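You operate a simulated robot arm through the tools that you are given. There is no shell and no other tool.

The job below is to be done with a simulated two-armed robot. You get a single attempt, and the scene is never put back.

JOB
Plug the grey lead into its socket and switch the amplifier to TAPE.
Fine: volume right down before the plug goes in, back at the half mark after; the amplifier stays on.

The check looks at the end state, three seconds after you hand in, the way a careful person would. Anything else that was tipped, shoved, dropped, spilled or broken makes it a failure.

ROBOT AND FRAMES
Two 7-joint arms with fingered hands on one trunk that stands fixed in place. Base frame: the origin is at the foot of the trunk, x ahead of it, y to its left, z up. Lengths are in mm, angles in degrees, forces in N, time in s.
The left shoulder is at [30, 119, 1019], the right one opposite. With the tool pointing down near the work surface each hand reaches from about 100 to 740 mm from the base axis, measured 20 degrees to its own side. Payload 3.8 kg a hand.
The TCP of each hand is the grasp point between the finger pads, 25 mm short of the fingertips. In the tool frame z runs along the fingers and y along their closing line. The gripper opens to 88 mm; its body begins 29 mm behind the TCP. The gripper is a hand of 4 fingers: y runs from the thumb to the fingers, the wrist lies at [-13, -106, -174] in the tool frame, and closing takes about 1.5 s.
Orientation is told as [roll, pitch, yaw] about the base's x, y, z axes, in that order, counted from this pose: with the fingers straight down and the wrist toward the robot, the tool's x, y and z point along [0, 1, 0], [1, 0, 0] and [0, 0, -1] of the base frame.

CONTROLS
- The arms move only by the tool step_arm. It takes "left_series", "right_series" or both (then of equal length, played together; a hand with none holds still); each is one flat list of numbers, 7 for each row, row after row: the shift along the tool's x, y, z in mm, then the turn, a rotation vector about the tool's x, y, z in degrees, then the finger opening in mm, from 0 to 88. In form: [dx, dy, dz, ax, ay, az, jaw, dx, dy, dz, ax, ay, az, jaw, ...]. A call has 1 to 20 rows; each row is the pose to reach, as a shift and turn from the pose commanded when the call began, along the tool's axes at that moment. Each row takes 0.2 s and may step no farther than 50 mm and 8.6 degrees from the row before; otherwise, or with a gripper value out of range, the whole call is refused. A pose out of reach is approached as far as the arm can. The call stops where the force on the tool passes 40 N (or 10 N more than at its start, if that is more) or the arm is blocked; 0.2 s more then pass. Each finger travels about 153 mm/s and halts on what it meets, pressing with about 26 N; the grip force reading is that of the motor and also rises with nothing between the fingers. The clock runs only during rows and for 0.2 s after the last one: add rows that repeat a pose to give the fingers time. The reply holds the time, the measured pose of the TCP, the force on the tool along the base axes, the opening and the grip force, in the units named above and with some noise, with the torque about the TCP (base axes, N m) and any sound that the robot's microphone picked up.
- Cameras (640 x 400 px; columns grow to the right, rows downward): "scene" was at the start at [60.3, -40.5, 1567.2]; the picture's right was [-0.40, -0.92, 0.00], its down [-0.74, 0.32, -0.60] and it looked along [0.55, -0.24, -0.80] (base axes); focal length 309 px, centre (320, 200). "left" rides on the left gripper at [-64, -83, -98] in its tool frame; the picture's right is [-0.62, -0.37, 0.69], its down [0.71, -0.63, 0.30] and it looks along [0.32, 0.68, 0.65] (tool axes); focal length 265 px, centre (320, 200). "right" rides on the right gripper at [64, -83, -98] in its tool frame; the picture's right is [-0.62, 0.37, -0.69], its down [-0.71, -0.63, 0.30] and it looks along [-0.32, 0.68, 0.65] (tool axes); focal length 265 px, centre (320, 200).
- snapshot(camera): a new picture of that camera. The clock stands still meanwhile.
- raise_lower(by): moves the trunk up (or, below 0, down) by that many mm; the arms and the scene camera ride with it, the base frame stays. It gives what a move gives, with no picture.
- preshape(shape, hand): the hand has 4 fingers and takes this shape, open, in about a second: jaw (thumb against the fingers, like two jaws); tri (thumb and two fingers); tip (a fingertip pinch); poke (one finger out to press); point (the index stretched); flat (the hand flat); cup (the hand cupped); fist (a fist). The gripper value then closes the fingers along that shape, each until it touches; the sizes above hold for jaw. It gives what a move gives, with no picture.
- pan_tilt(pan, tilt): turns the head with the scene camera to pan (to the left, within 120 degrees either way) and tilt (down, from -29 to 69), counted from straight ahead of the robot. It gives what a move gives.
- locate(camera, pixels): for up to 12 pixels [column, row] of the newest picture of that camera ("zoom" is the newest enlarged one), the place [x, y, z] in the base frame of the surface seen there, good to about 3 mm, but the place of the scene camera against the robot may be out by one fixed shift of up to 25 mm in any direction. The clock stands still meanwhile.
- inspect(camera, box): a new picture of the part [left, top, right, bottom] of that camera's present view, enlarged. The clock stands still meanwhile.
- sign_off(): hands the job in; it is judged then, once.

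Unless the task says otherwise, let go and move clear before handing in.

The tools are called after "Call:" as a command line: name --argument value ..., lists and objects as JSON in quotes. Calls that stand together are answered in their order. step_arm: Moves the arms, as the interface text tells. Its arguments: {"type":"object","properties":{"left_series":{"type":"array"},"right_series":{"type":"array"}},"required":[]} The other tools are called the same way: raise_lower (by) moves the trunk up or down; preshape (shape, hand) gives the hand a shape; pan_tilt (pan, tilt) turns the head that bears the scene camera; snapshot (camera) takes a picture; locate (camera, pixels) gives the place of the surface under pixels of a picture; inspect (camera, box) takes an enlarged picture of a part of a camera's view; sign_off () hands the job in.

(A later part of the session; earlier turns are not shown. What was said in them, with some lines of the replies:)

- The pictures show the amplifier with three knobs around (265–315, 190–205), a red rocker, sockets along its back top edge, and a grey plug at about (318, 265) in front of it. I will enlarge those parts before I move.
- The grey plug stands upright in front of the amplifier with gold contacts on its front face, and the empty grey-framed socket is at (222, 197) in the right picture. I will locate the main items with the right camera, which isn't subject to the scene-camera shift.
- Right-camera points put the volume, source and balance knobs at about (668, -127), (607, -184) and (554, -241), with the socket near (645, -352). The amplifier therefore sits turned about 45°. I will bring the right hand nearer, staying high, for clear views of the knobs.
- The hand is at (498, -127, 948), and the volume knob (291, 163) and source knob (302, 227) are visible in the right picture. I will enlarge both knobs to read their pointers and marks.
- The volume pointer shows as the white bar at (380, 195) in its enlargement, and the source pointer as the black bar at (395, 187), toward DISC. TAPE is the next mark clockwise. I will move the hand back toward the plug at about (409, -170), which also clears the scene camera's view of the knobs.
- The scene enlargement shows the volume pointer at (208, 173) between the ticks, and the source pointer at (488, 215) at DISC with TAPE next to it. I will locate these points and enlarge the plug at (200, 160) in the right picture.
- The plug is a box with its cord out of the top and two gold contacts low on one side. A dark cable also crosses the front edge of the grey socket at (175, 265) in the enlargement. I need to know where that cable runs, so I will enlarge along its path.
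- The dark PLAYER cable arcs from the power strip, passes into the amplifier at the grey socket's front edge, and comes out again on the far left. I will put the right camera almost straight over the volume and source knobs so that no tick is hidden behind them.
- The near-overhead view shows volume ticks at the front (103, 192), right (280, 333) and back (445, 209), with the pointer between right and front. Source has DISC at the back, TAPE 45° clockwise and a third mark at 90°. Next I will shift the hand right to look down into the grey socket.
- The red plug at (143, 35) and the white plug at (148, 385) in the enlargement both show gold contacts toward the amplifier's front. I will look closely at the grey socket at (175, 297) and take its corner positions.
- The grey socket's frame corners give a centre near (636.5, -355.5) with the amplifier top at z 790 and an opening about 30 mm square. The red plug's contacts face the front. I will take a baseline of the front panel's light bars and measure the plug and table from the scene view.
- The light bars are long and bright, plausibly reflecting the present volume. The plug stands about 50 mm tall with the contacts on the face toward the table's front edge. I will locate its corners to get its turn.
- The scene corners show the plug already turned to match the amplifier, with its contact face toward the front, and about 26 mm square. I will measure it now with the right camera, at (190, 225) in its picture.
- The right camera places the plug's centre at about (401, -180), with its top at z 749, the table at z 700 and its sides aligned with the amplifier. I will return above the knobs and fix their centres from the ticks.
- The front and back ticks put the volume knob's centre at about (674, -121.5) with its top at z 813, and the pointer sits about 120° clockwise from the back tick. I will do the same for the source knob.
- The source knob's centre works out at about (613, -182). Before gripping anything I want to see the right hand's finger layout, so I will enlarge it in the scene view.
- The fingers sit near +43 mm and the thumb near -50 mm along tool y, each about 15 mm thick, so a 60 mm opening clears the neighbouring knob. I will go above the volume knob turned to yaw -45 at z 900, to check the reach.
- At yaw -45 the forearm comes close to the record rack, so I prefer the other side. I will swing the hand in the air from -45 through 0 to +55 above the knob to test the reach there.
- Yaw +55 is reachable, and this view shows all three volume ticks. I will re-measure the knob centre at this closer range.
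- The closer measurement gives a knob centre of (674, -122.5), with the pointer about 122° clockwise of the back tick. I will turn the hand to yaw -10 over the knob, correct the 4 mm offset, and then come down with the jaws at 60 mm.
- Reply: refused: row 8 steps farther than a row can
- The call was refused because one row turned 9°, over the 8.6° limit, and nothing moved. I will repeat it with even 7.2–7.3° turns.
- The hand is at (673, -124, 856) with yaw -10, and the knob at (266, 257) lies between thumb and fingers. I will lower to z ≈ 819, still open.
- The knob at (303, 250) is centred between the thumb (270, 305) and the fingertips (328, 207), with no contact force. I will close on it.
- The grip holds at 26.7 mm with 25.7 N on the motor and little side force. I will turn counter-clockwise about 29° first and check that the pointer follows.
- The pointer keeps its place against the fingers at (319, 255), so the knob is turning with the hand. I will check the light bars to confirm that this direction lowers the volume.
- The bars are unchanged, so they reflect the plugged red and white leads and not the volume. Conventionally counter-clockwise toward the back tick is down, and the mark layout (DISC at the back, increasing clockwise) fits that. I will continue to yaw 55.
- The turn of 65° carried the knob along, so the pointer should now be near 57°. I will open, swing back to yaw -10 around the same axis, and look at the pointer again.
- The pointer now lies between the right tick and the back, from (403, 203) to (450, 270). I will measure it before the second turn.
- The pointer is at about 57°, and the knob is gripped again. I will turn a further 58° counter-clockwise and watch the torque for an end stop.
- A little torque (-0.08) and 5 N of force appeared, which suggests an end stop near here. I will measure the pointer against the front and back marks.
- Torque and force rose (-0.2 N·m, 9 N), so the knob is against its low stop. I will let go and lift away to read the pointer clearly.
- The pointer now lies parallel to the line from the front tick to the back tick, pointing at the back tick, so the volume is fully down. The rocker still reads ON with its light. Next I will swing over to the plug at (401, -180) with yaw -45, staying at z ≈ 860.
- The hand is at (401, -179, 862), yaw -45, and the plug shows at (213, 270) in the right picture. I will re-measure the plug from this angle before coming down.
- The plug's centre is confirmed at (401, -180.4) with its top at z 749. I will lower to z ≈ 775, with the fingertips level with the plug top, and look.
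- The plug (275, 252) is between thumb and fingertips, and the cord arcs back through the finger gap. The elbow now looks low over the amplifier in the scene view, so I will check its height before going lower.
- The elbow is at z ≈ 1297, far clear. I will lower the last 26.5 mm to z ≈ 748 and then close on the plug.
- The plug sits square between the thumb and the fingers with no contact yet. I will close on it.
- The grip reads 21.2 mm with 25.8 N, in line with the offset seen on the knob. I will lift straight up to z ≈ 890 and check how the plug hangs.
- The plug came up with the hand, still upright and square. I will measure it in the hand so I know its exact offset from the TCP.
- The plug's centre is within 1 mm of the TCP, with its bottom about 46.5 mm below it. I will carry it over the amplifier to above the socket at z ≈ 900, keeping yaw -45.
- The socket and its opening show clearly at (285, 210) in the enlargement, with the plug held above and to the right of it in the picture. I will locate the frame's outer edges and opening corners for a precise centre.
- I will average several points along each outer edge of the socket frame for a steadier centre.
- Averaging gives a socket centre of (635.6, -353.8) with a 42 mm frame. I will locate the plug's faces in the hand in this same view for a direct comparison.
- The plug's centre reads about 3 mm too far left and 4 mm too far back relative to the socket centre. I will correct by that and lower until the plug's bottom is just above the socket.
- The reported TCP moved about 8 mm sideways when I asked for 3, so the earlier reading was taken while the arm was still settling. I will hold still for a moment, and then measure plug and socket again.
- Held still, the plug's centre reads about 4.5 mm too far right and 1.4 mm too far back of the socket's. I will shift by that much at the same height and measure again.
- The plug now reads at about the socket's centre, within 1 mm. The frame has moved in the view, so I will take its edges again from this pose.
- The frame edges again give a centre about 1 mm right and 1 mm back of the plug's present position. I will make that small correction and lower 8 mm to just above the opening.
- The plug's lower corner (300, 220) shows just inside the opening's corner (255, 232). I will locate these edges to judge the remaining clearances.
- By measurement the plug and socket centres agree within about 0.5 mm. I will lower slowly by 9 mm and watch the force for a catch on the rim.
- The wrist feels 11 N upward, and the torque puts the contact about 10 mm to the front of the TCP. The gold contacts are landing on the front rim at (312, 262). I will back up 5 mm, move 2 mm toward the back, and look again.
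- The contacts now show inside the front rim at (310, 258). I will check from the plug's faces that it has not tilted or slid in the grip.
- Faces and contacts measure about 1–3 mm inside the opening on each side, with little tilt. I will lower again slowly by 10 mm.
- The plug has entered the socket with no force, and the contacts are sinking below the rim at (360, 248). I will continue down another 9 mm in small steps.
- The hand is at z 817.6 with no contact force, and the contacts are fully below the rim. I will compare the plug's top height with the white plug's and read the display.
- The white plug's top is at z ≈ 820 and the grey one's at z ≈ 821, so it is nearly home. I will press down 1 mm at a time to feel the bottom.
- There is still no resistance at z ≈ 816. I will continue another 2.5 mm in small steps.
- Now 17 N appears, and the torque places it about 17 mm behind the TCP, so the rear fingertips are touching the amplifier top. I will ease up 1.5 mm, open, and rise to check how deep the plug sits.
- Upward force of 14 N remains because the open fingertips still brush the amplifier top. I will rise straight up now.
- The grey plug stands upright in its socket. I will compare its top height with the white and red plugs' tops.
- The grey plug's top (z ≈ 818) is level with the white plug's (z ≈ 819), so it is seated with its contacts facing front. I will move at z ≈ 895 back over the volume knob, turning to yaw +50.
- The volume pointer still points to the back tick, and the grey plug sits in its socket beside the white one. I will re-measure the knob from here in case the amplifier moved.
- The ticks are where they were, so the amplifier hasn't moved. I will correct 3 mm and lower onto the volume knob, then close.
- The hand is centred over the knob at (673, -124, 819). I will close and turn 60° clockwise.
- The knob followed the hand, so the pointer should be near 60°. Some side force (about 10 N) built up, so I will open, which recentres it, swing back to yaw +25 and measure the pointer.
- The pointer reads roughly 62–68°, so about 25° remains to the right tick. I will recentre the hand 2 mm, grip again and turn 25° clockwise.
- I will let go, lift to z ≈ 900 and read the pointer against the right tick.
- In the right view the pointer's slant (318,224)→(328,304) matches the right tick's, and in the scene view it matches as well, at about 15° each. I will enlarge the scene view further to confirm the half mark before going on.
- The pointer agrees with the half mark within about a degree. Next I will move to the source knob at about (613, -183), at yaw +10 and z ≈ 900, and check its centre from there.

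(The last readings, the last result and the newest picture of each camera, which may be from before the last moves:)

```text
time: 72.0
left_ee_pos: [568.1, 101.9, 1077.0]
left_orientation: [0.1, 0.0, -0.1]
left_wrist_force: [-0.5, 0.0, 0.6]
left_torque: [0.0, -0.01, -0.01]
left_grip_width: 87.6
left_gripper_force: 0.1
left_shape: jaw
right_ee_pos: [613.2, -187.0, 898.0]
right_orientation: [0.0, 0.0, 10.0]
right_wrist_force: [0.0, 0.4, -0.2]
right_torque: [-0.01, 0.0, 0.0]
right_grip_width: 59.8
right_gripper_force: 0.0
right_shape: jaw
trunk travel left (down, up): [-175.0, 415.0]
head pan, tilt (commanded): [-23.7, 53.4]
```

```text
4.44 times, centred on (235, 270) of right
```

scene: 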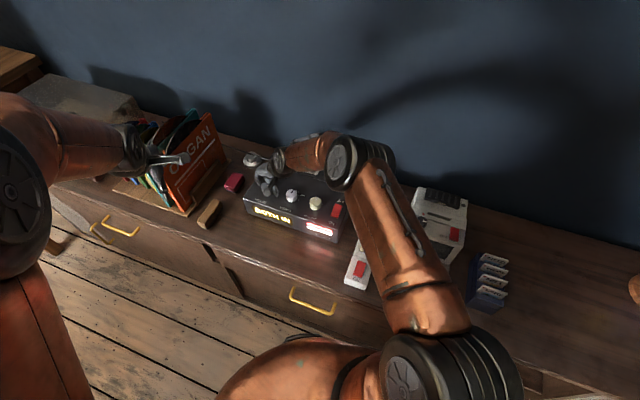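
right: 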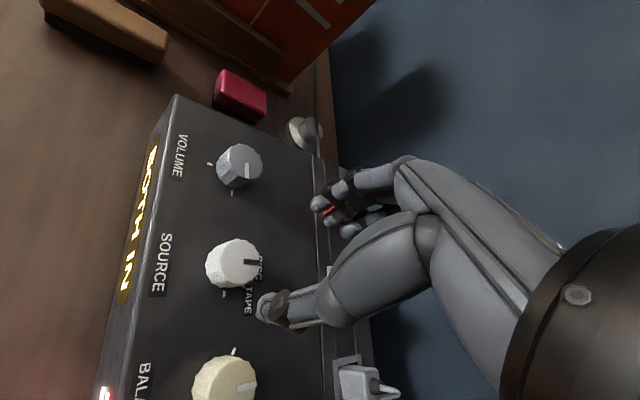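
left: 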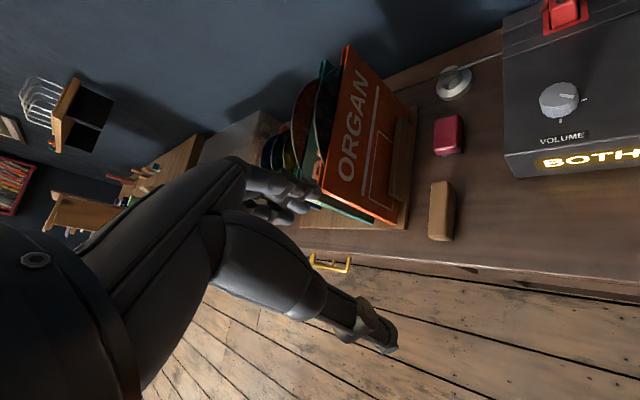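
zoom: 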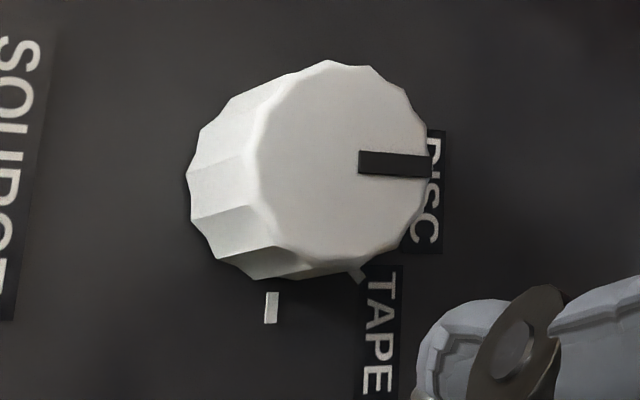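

Call:
locate --camera "zoom" --pixels '[[362, 162], [425, 166], [271, 307], [358, 275], [265, 120], [340, 75], [415, 130], [300, 240], [390, 240], [252, 180], [330, 165]]'

```text
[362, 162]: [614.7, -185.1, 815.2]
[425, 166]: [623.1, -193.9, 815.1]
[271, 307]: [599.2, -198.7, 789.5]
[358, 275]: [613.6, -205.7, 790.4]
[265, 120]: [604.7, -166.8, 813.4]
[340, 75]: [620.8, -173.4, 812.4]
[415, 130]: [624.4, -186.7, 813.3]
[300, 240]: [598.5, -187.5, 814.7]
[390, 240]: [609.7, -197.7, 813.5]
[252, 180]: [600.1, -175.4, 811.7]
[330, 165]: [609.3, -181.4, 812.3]
```

The source centre measures about (613.6, -183.7), while the TCP read (613.2, -187.0). I will hold for a moment and read the pose again before lowering.

Call:
step_arm --right_series '[0, 0, 0, 0, 0, 0, 60, 0, 0, 0, 0, 0, 0, 60]'

```text
time: 72.6
left_ee_pos: [568.5, 102.6, 1076.4]
left_orientation: [0.1, 0.0, 0.0]
left_wrist_force: [0.8, 0.7, -0.4]
left_torque: [0.05, 0.0, 0.02]
left_grip_width: 87.7
left_gripper_force: 0.0
left_shape: jaw
right_ee_pos: [613.3, -186.4, 897.6]
right_orientation: [0.0, 0.0, 10.0]
right_wrist_force: [-0.5, 0.5, -0.2]
right_torque: [0.01, 0.02, 0.0]
right_grip_width: 59.7
right_gripper_force: 0.0
right_shape: jaw
trunk travel left (down, up): [-175.0, 415.0]
head pan, tilt (commanded): [-23.7, 53.4]
```

The TCP really is about 2.7 mm to the right of the knob centre. I will correct that and lower to z ≈ 818.5 around the source knob.

Call:
step_arm --right_series '[2.5, 0.7, 15, 0, 0, 0, 60, 2.5, 0.7, 35, 0, 0, 0, 60, 2.5, 0.7, 55, 0, 0, 0, 60, 2.5, 0.7, 70, 0, 0, 0, 60, 2.5, 0.7, 79, 0, 0, 0, 60, 2.5, 0.7, 79, 0, 0, 0, 60, 2.5, 0.7, 79, 0, 0, 0, 60]'

Call:
snapshot --camera "right"

```text
time: 74.2
left_ee_pos: [566.5, 102.9, 1077.9]
left_orientation: [0.0, 0.0, 0.0]
left_wrist_force: [0.2, 1.3, 0.3]
left_torque: [0.0, -0.04, -0.01]
left_grip_width: 87.6
left_gripper_force: 0.1
left_shape: jaw
right_ee_pos: [614.4, -184.8, 822.2]
right_orientation: [0.0, 0.0, 10.0]
right_wrist_force: [0.2, 0.2, 1.1]
right_torque: [-0.01, 0.0, -0.01]
right_grip_width: 59.8
right_gripper_force: 0.0
right_shape: jaw
trunk travel left (down, up): [-175.0, 415.0]
head pan, tilt (commanded): [-23.7, 53.4]
```

```text
taken
```

right: 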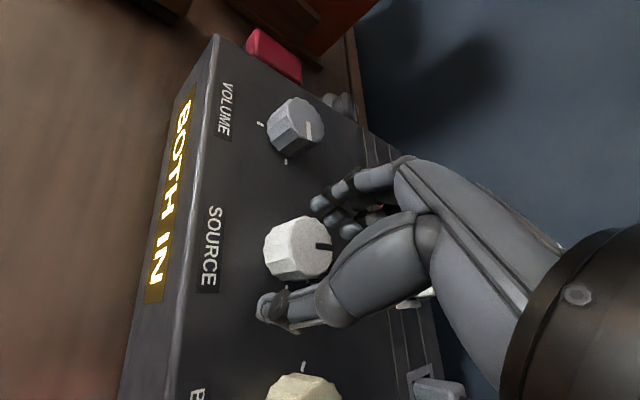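

The hand is around the source knob but at z 822, so I will lower 3 mm more, close, and turn 45° clockwise toward TAPE.

Call:
step_arm --right_series '[0, 0, 1.5, 0, 0, 0, 60, 0, 0, 3, 0, 0, 0, 60, 0, 0, 3, 0, 0, 0, 45, 0, 0, 3, 0, 0, 0, 30, 0, 0, 3, 0, 0, 0, 24, 0, 0, 3, 0, 0, 0, 24, 0, 0, 3, 0, 0, 0, 24, 0, 0, 3, 0, 0, 0, 24]'

Call:
inspect --camera "right" --box '[240, 195, 350, 305]'

```text
time: 76.0
left_ee_pos: [569.0, 102.9, 1077.4]
left_orientation: [0.0, 0.0, 0.1]
left_wrist_force: [0.2, -0.3, -0.1]
left_torque: [-0.01, 0.0, 0.03]
left_grip_width: 87.6
left_gripper_force: 0.1
left_shape: jaw
right_ee_pos: [615.7, -183.3, 818.9]
right_orientation: [-0.1, 0.1, 10.0]
right_wrist_force: [-3.2, -1.9, -0.5]
right_torque: [-0.03, 0.03, 0.0]
right_grip_width: 26.3
right_gripper_force: 25.5
right_shape: jaw
trunk travel left (down, up): [-175.0, 415.0]
head pan, tilt (commanded): [-23.7, 53.4]
```

```text
3.64 times, centred on (295, 250) of right
```

zoom: 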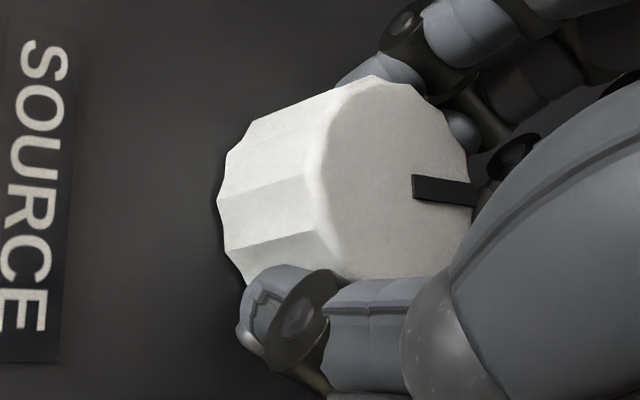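

The source knob is gripped, width 26.3 mm and side force low. I will turn 45° clockwise.

Call:
step_arm --right_series '[0, 0, 0, 0, 0, 6, 24, 0, 0, 0, 0, 0, 12, 24, 0, 0, 0, 0, 0, 18, 24, 0, 0, 0, 0, 0, 24, 24, 0, 0, 0, 0, 0, 30, 24, 0, 0, 0, 0, 0, 36, 24, 0, 0, 0, 0, 0, 41, 24, 0, 0, 0, 0, 0, 45, 24, 0, 0, 0, 0, 0, 45, 24, 0, 0, 0, 0, 0, 45, 24]'

Call:
inspect --camera "right" --box '[240, 195, 350, 305]'

```text
time: 78.2
left_ee_pos: [568.0, 103.7, 1076.9]
left_orientation: [0.0, 0.0, -0.1]
left_wrist_force: [-0.6, 0.1, -1.1]
left_torque: [0.0, 0.01, -0.01]
left_grip_width: 87.8
left_gripper_force: 0.0
left_shape: jaw
right_ee_pos: [615.4, -182.4, 819.3]
right_orientation: [0.0, 0.1, -35.0]
right_wrist_force: [-0.9, -3.1, 1.1]
right_torque: [-0.09, -0.02, 0.01]
right_grip_width: 26.3
right_gripper_force: 26.1
right_shape: jaw
trunk travel left (down, up): [-175.0, 415.0]
head pan, tilt (commanded): [-23.7, 53.4]
```

```text
3.64 times, centred on (295, 250) of right
```

zoom: 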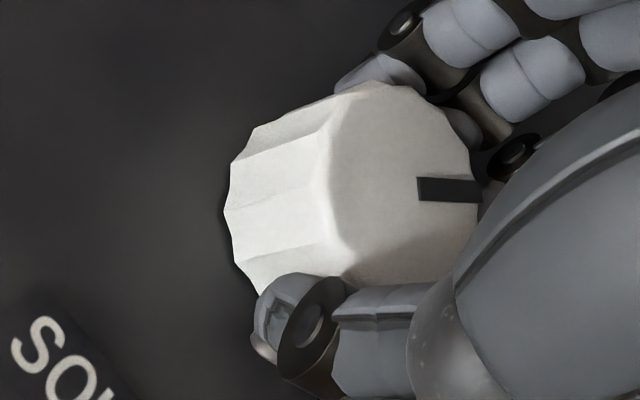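

The knob turned with the hand. I will let go, lift, and check the pointer against the TAPE mark.

Call:
step_arm --right_series '[0, 0, 0, 0, 0, 0, 45, 0, 0, 0, 0, 0, 0, 60, 0, 0, 0, 0, 0, 0, 60, 0, 0, -15, 0, 0, 0, 60, 0, 0, -40, 0, 0, 0, 60, 0, 0, -80, 0, 0, 0, 60, 0, 0, -100, 0, 0, 0, 60, 0, 0, -100, 0, 0, 0, 60]'

Call:
snapshot --camera "right"

Call:
inspect --camera "right" --box '[185, 220, 285, 320]'

Call:
snapshot --camera "scene"

```text
time: 80.0
left_ee_pos: [568.0, 102.4, 1077.4]
left_orientation: [0.0, -0.1, 0.0]
left_wrist_force: [-0.4, -0.6, -0.5]
left_torque: [0.0, -0.01, 0.01]
left_grip_width: 87.3
left_gripper_force: 0.0
left_shape: jaw
right_ee_pos: [611.8, -182.4, 919.2]
right_orientation: [0.0, 0.0, -35.0]
right_wrist_force: [0.0, -0.6, 0.4]
right_torque: [-0.01, 0.0, -0.01]
right_grip_width: 59.8
right_gripper_force: 0.1
right_shape: jaw
trunk travel left (down, up): [-175.0, 415.0]
head pan, tilt (commanded): [-23.7, 53.4]
```

```text
taken
```

right: 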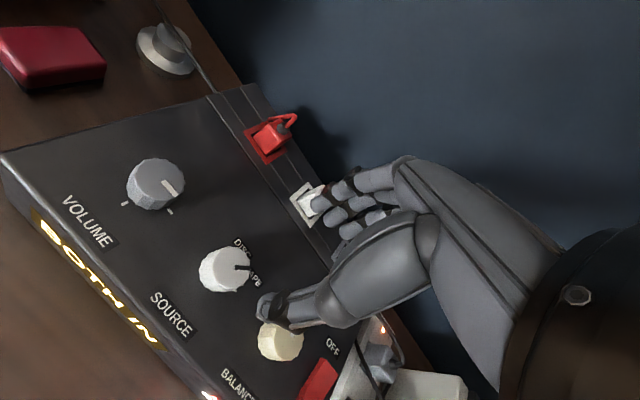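

```text
4.00 times, centred on (235, 270) of right
```

zoom: 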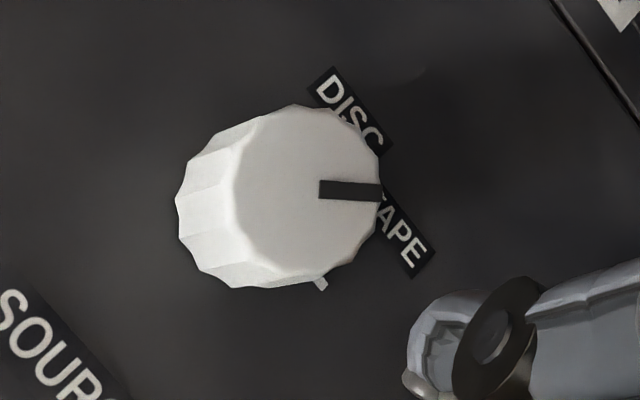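

```text
taken
```

scene: 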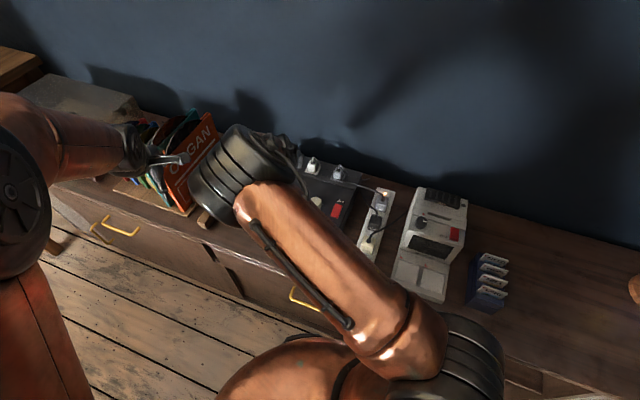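

The source pointer (320, 190) now points at the TAPE label, but this view is slanted. I will bring the hand up and back near its starting place, so the scene camera can see everything.

Call:
step_arm --right_series '[0, 0, -40, 0, 0, 0, 60, -35, -3, -70, 0, 0, -5, 65, -70, -6, -95, 0, 0, -10, 70, -105, -9, -120, 0, 0, -15, 75, -140, -12, -145, 0, 0, -20, 80, -175, -15, -165, 0, 0, -25, 88, -210, -17, -185, 0, 0, -30, 88, -247, -20, -203, 0, 0, -35, 88, -247, -20, -203, 0, 0, -35, 88]'

Call:
snapshot --camera "right"

Call:
snapshot --camera "scene"

Call:
inspect --camera "scene" --box '[281, 185, 305, 205]'

Call:
inspect --camera "scene" --box '[225, 140, 395, 290]'

```text
time: 82.0
left_ee_pos: [569.7, 103.0, 1077.9]
left_orientation: [0.0, 0.0, 0.1]
left_wrist_force: [0.4, -0.2, -0.1]
left_torque: [0.01, 0.04, 0.03]
left_grip_width: 87.8
left_gripper_force: 0.1
left_shape: jaw
right_ee_pos: [455.3, -372.5, 1120.0]
right_orientation: [0.0, 0.0, 0.1]
right_wrist_force: [0.5, 0.0, 0.7]
right_torque: [-0.02, 0.01, -0.03]
right_grip_width: 87.7
right_gripper_force: 0.1
right_shape: jaw
trunk travel left (down, up): [-175.0, 415.0]
head pan, tilt (commanded): [-23.7, 53.4]
```

```text
taken
```

right: 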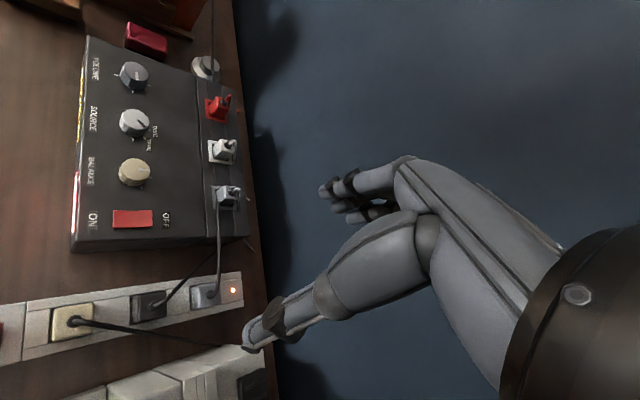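

```text
taken
```

scene: 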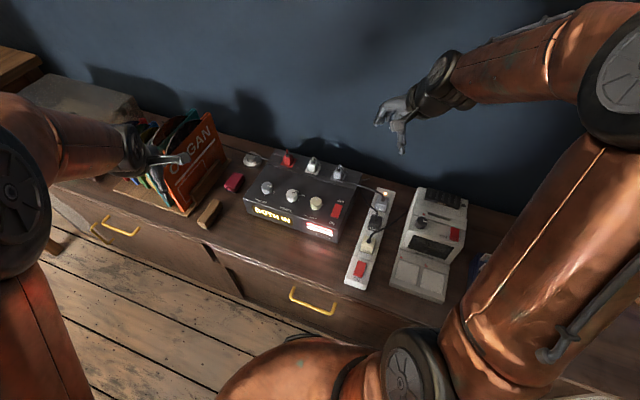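

```text
16.00 times, centred on (293, 195) of scene
```

zoom: 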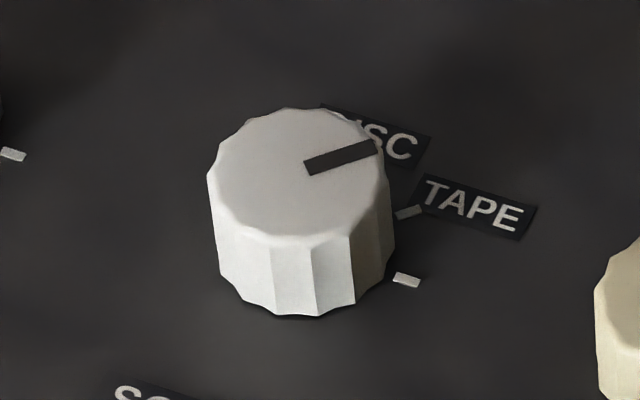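

```text
2.67 times, centred on (310, 215) of scene
```

zoom: 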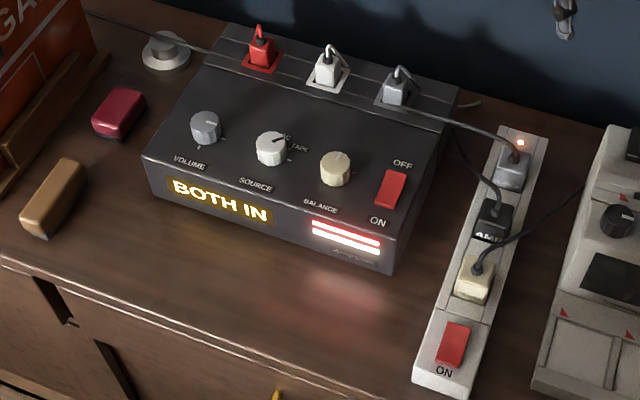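

The source pointer (305,168)→(378,147) runs parallel to the TAPE tick at (410, 212), volume points right, and the rocker is still ON. I will take a last close look at the grey plug and the volume knob before handing in.

Call:
inspect --camera "scene" --box '[300, 150, 364, 190]'

Call:
inspect --camera "right" --box '[190, 85, 260, 220]'

Call:
inspect --camera "scene" --box '[259, 180, 279, 197]'

Call:
locate --camera "right" --pixels '[[222, 193], [226, 202], [235, 190], [216, 145], [218, 155], [210, 103], [110, 95], [90, 38], [72, 248]]'

```text
10.00 times, centred on (332, 170) of scene
```

zoom: 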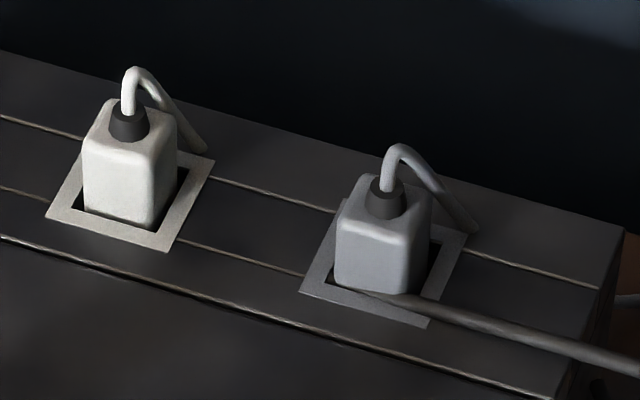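

```text
2.96 times, centred on (225, 152) of right
```

zoom: 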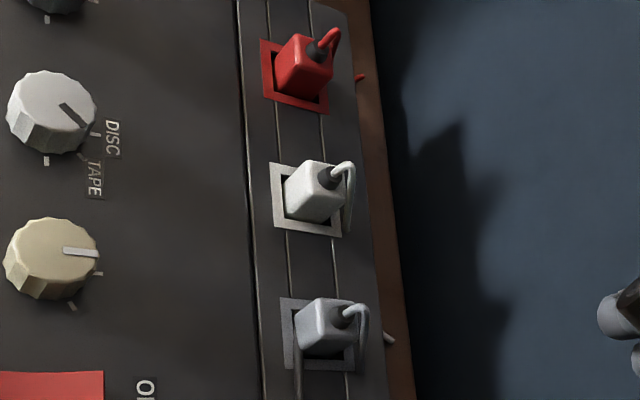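

```text
16.00 times, centred on (269, 188) of scene
```

zoom: 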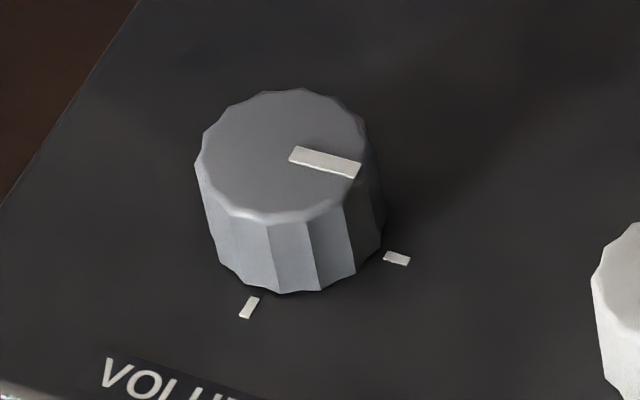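

```text
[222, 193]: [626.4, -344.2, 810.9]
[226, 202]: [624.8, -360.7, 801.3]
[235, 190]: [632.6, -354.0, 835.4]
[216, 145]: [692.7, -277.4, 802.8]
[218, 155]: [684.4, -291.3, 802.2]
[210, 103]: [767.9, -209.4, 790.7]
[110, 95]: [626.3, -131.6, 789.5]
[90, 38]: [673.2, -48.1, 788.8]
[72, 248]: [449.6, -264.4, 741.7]
```

The grey plug sits upright at the same depth as the white one at (385, 235) in the enlargement, and the volume pointer lines up with the half tick. The source is on TAPE, the rocker is ON, and nothing else has moved. Both hands are clear, so I am handing in.

Call:
sign_off

```text
The job is handed in.
```

I plugged the grey lead into its socket, set the amplifier to TAPE, and handed the job in. I don't have the check's result.

- **Volume:** I turned it counter-clockwise to its end stop before the plug went in, then back to the middle mark afterwards. The pointer lines up with that mark to within about two degrees. The light bars didn't respond to the volume, so I went by convention that counter-clockwise is down.
- **Grey plug:** it stands upright in the grey-framed socket with its contacts facing the front. It sits about as deep as the red and white plugs.
- **Source:** the pointer lines up with the TAPE mark.
- **Power:** I never touched the rocker, and it still reads ON.

On the first try the plug caught the front rim at about 11 N, so I moved it back 2 mm and it slid in. The amplifier measured in the same place afterwards, and nothing else was tipped or moved that I could see.
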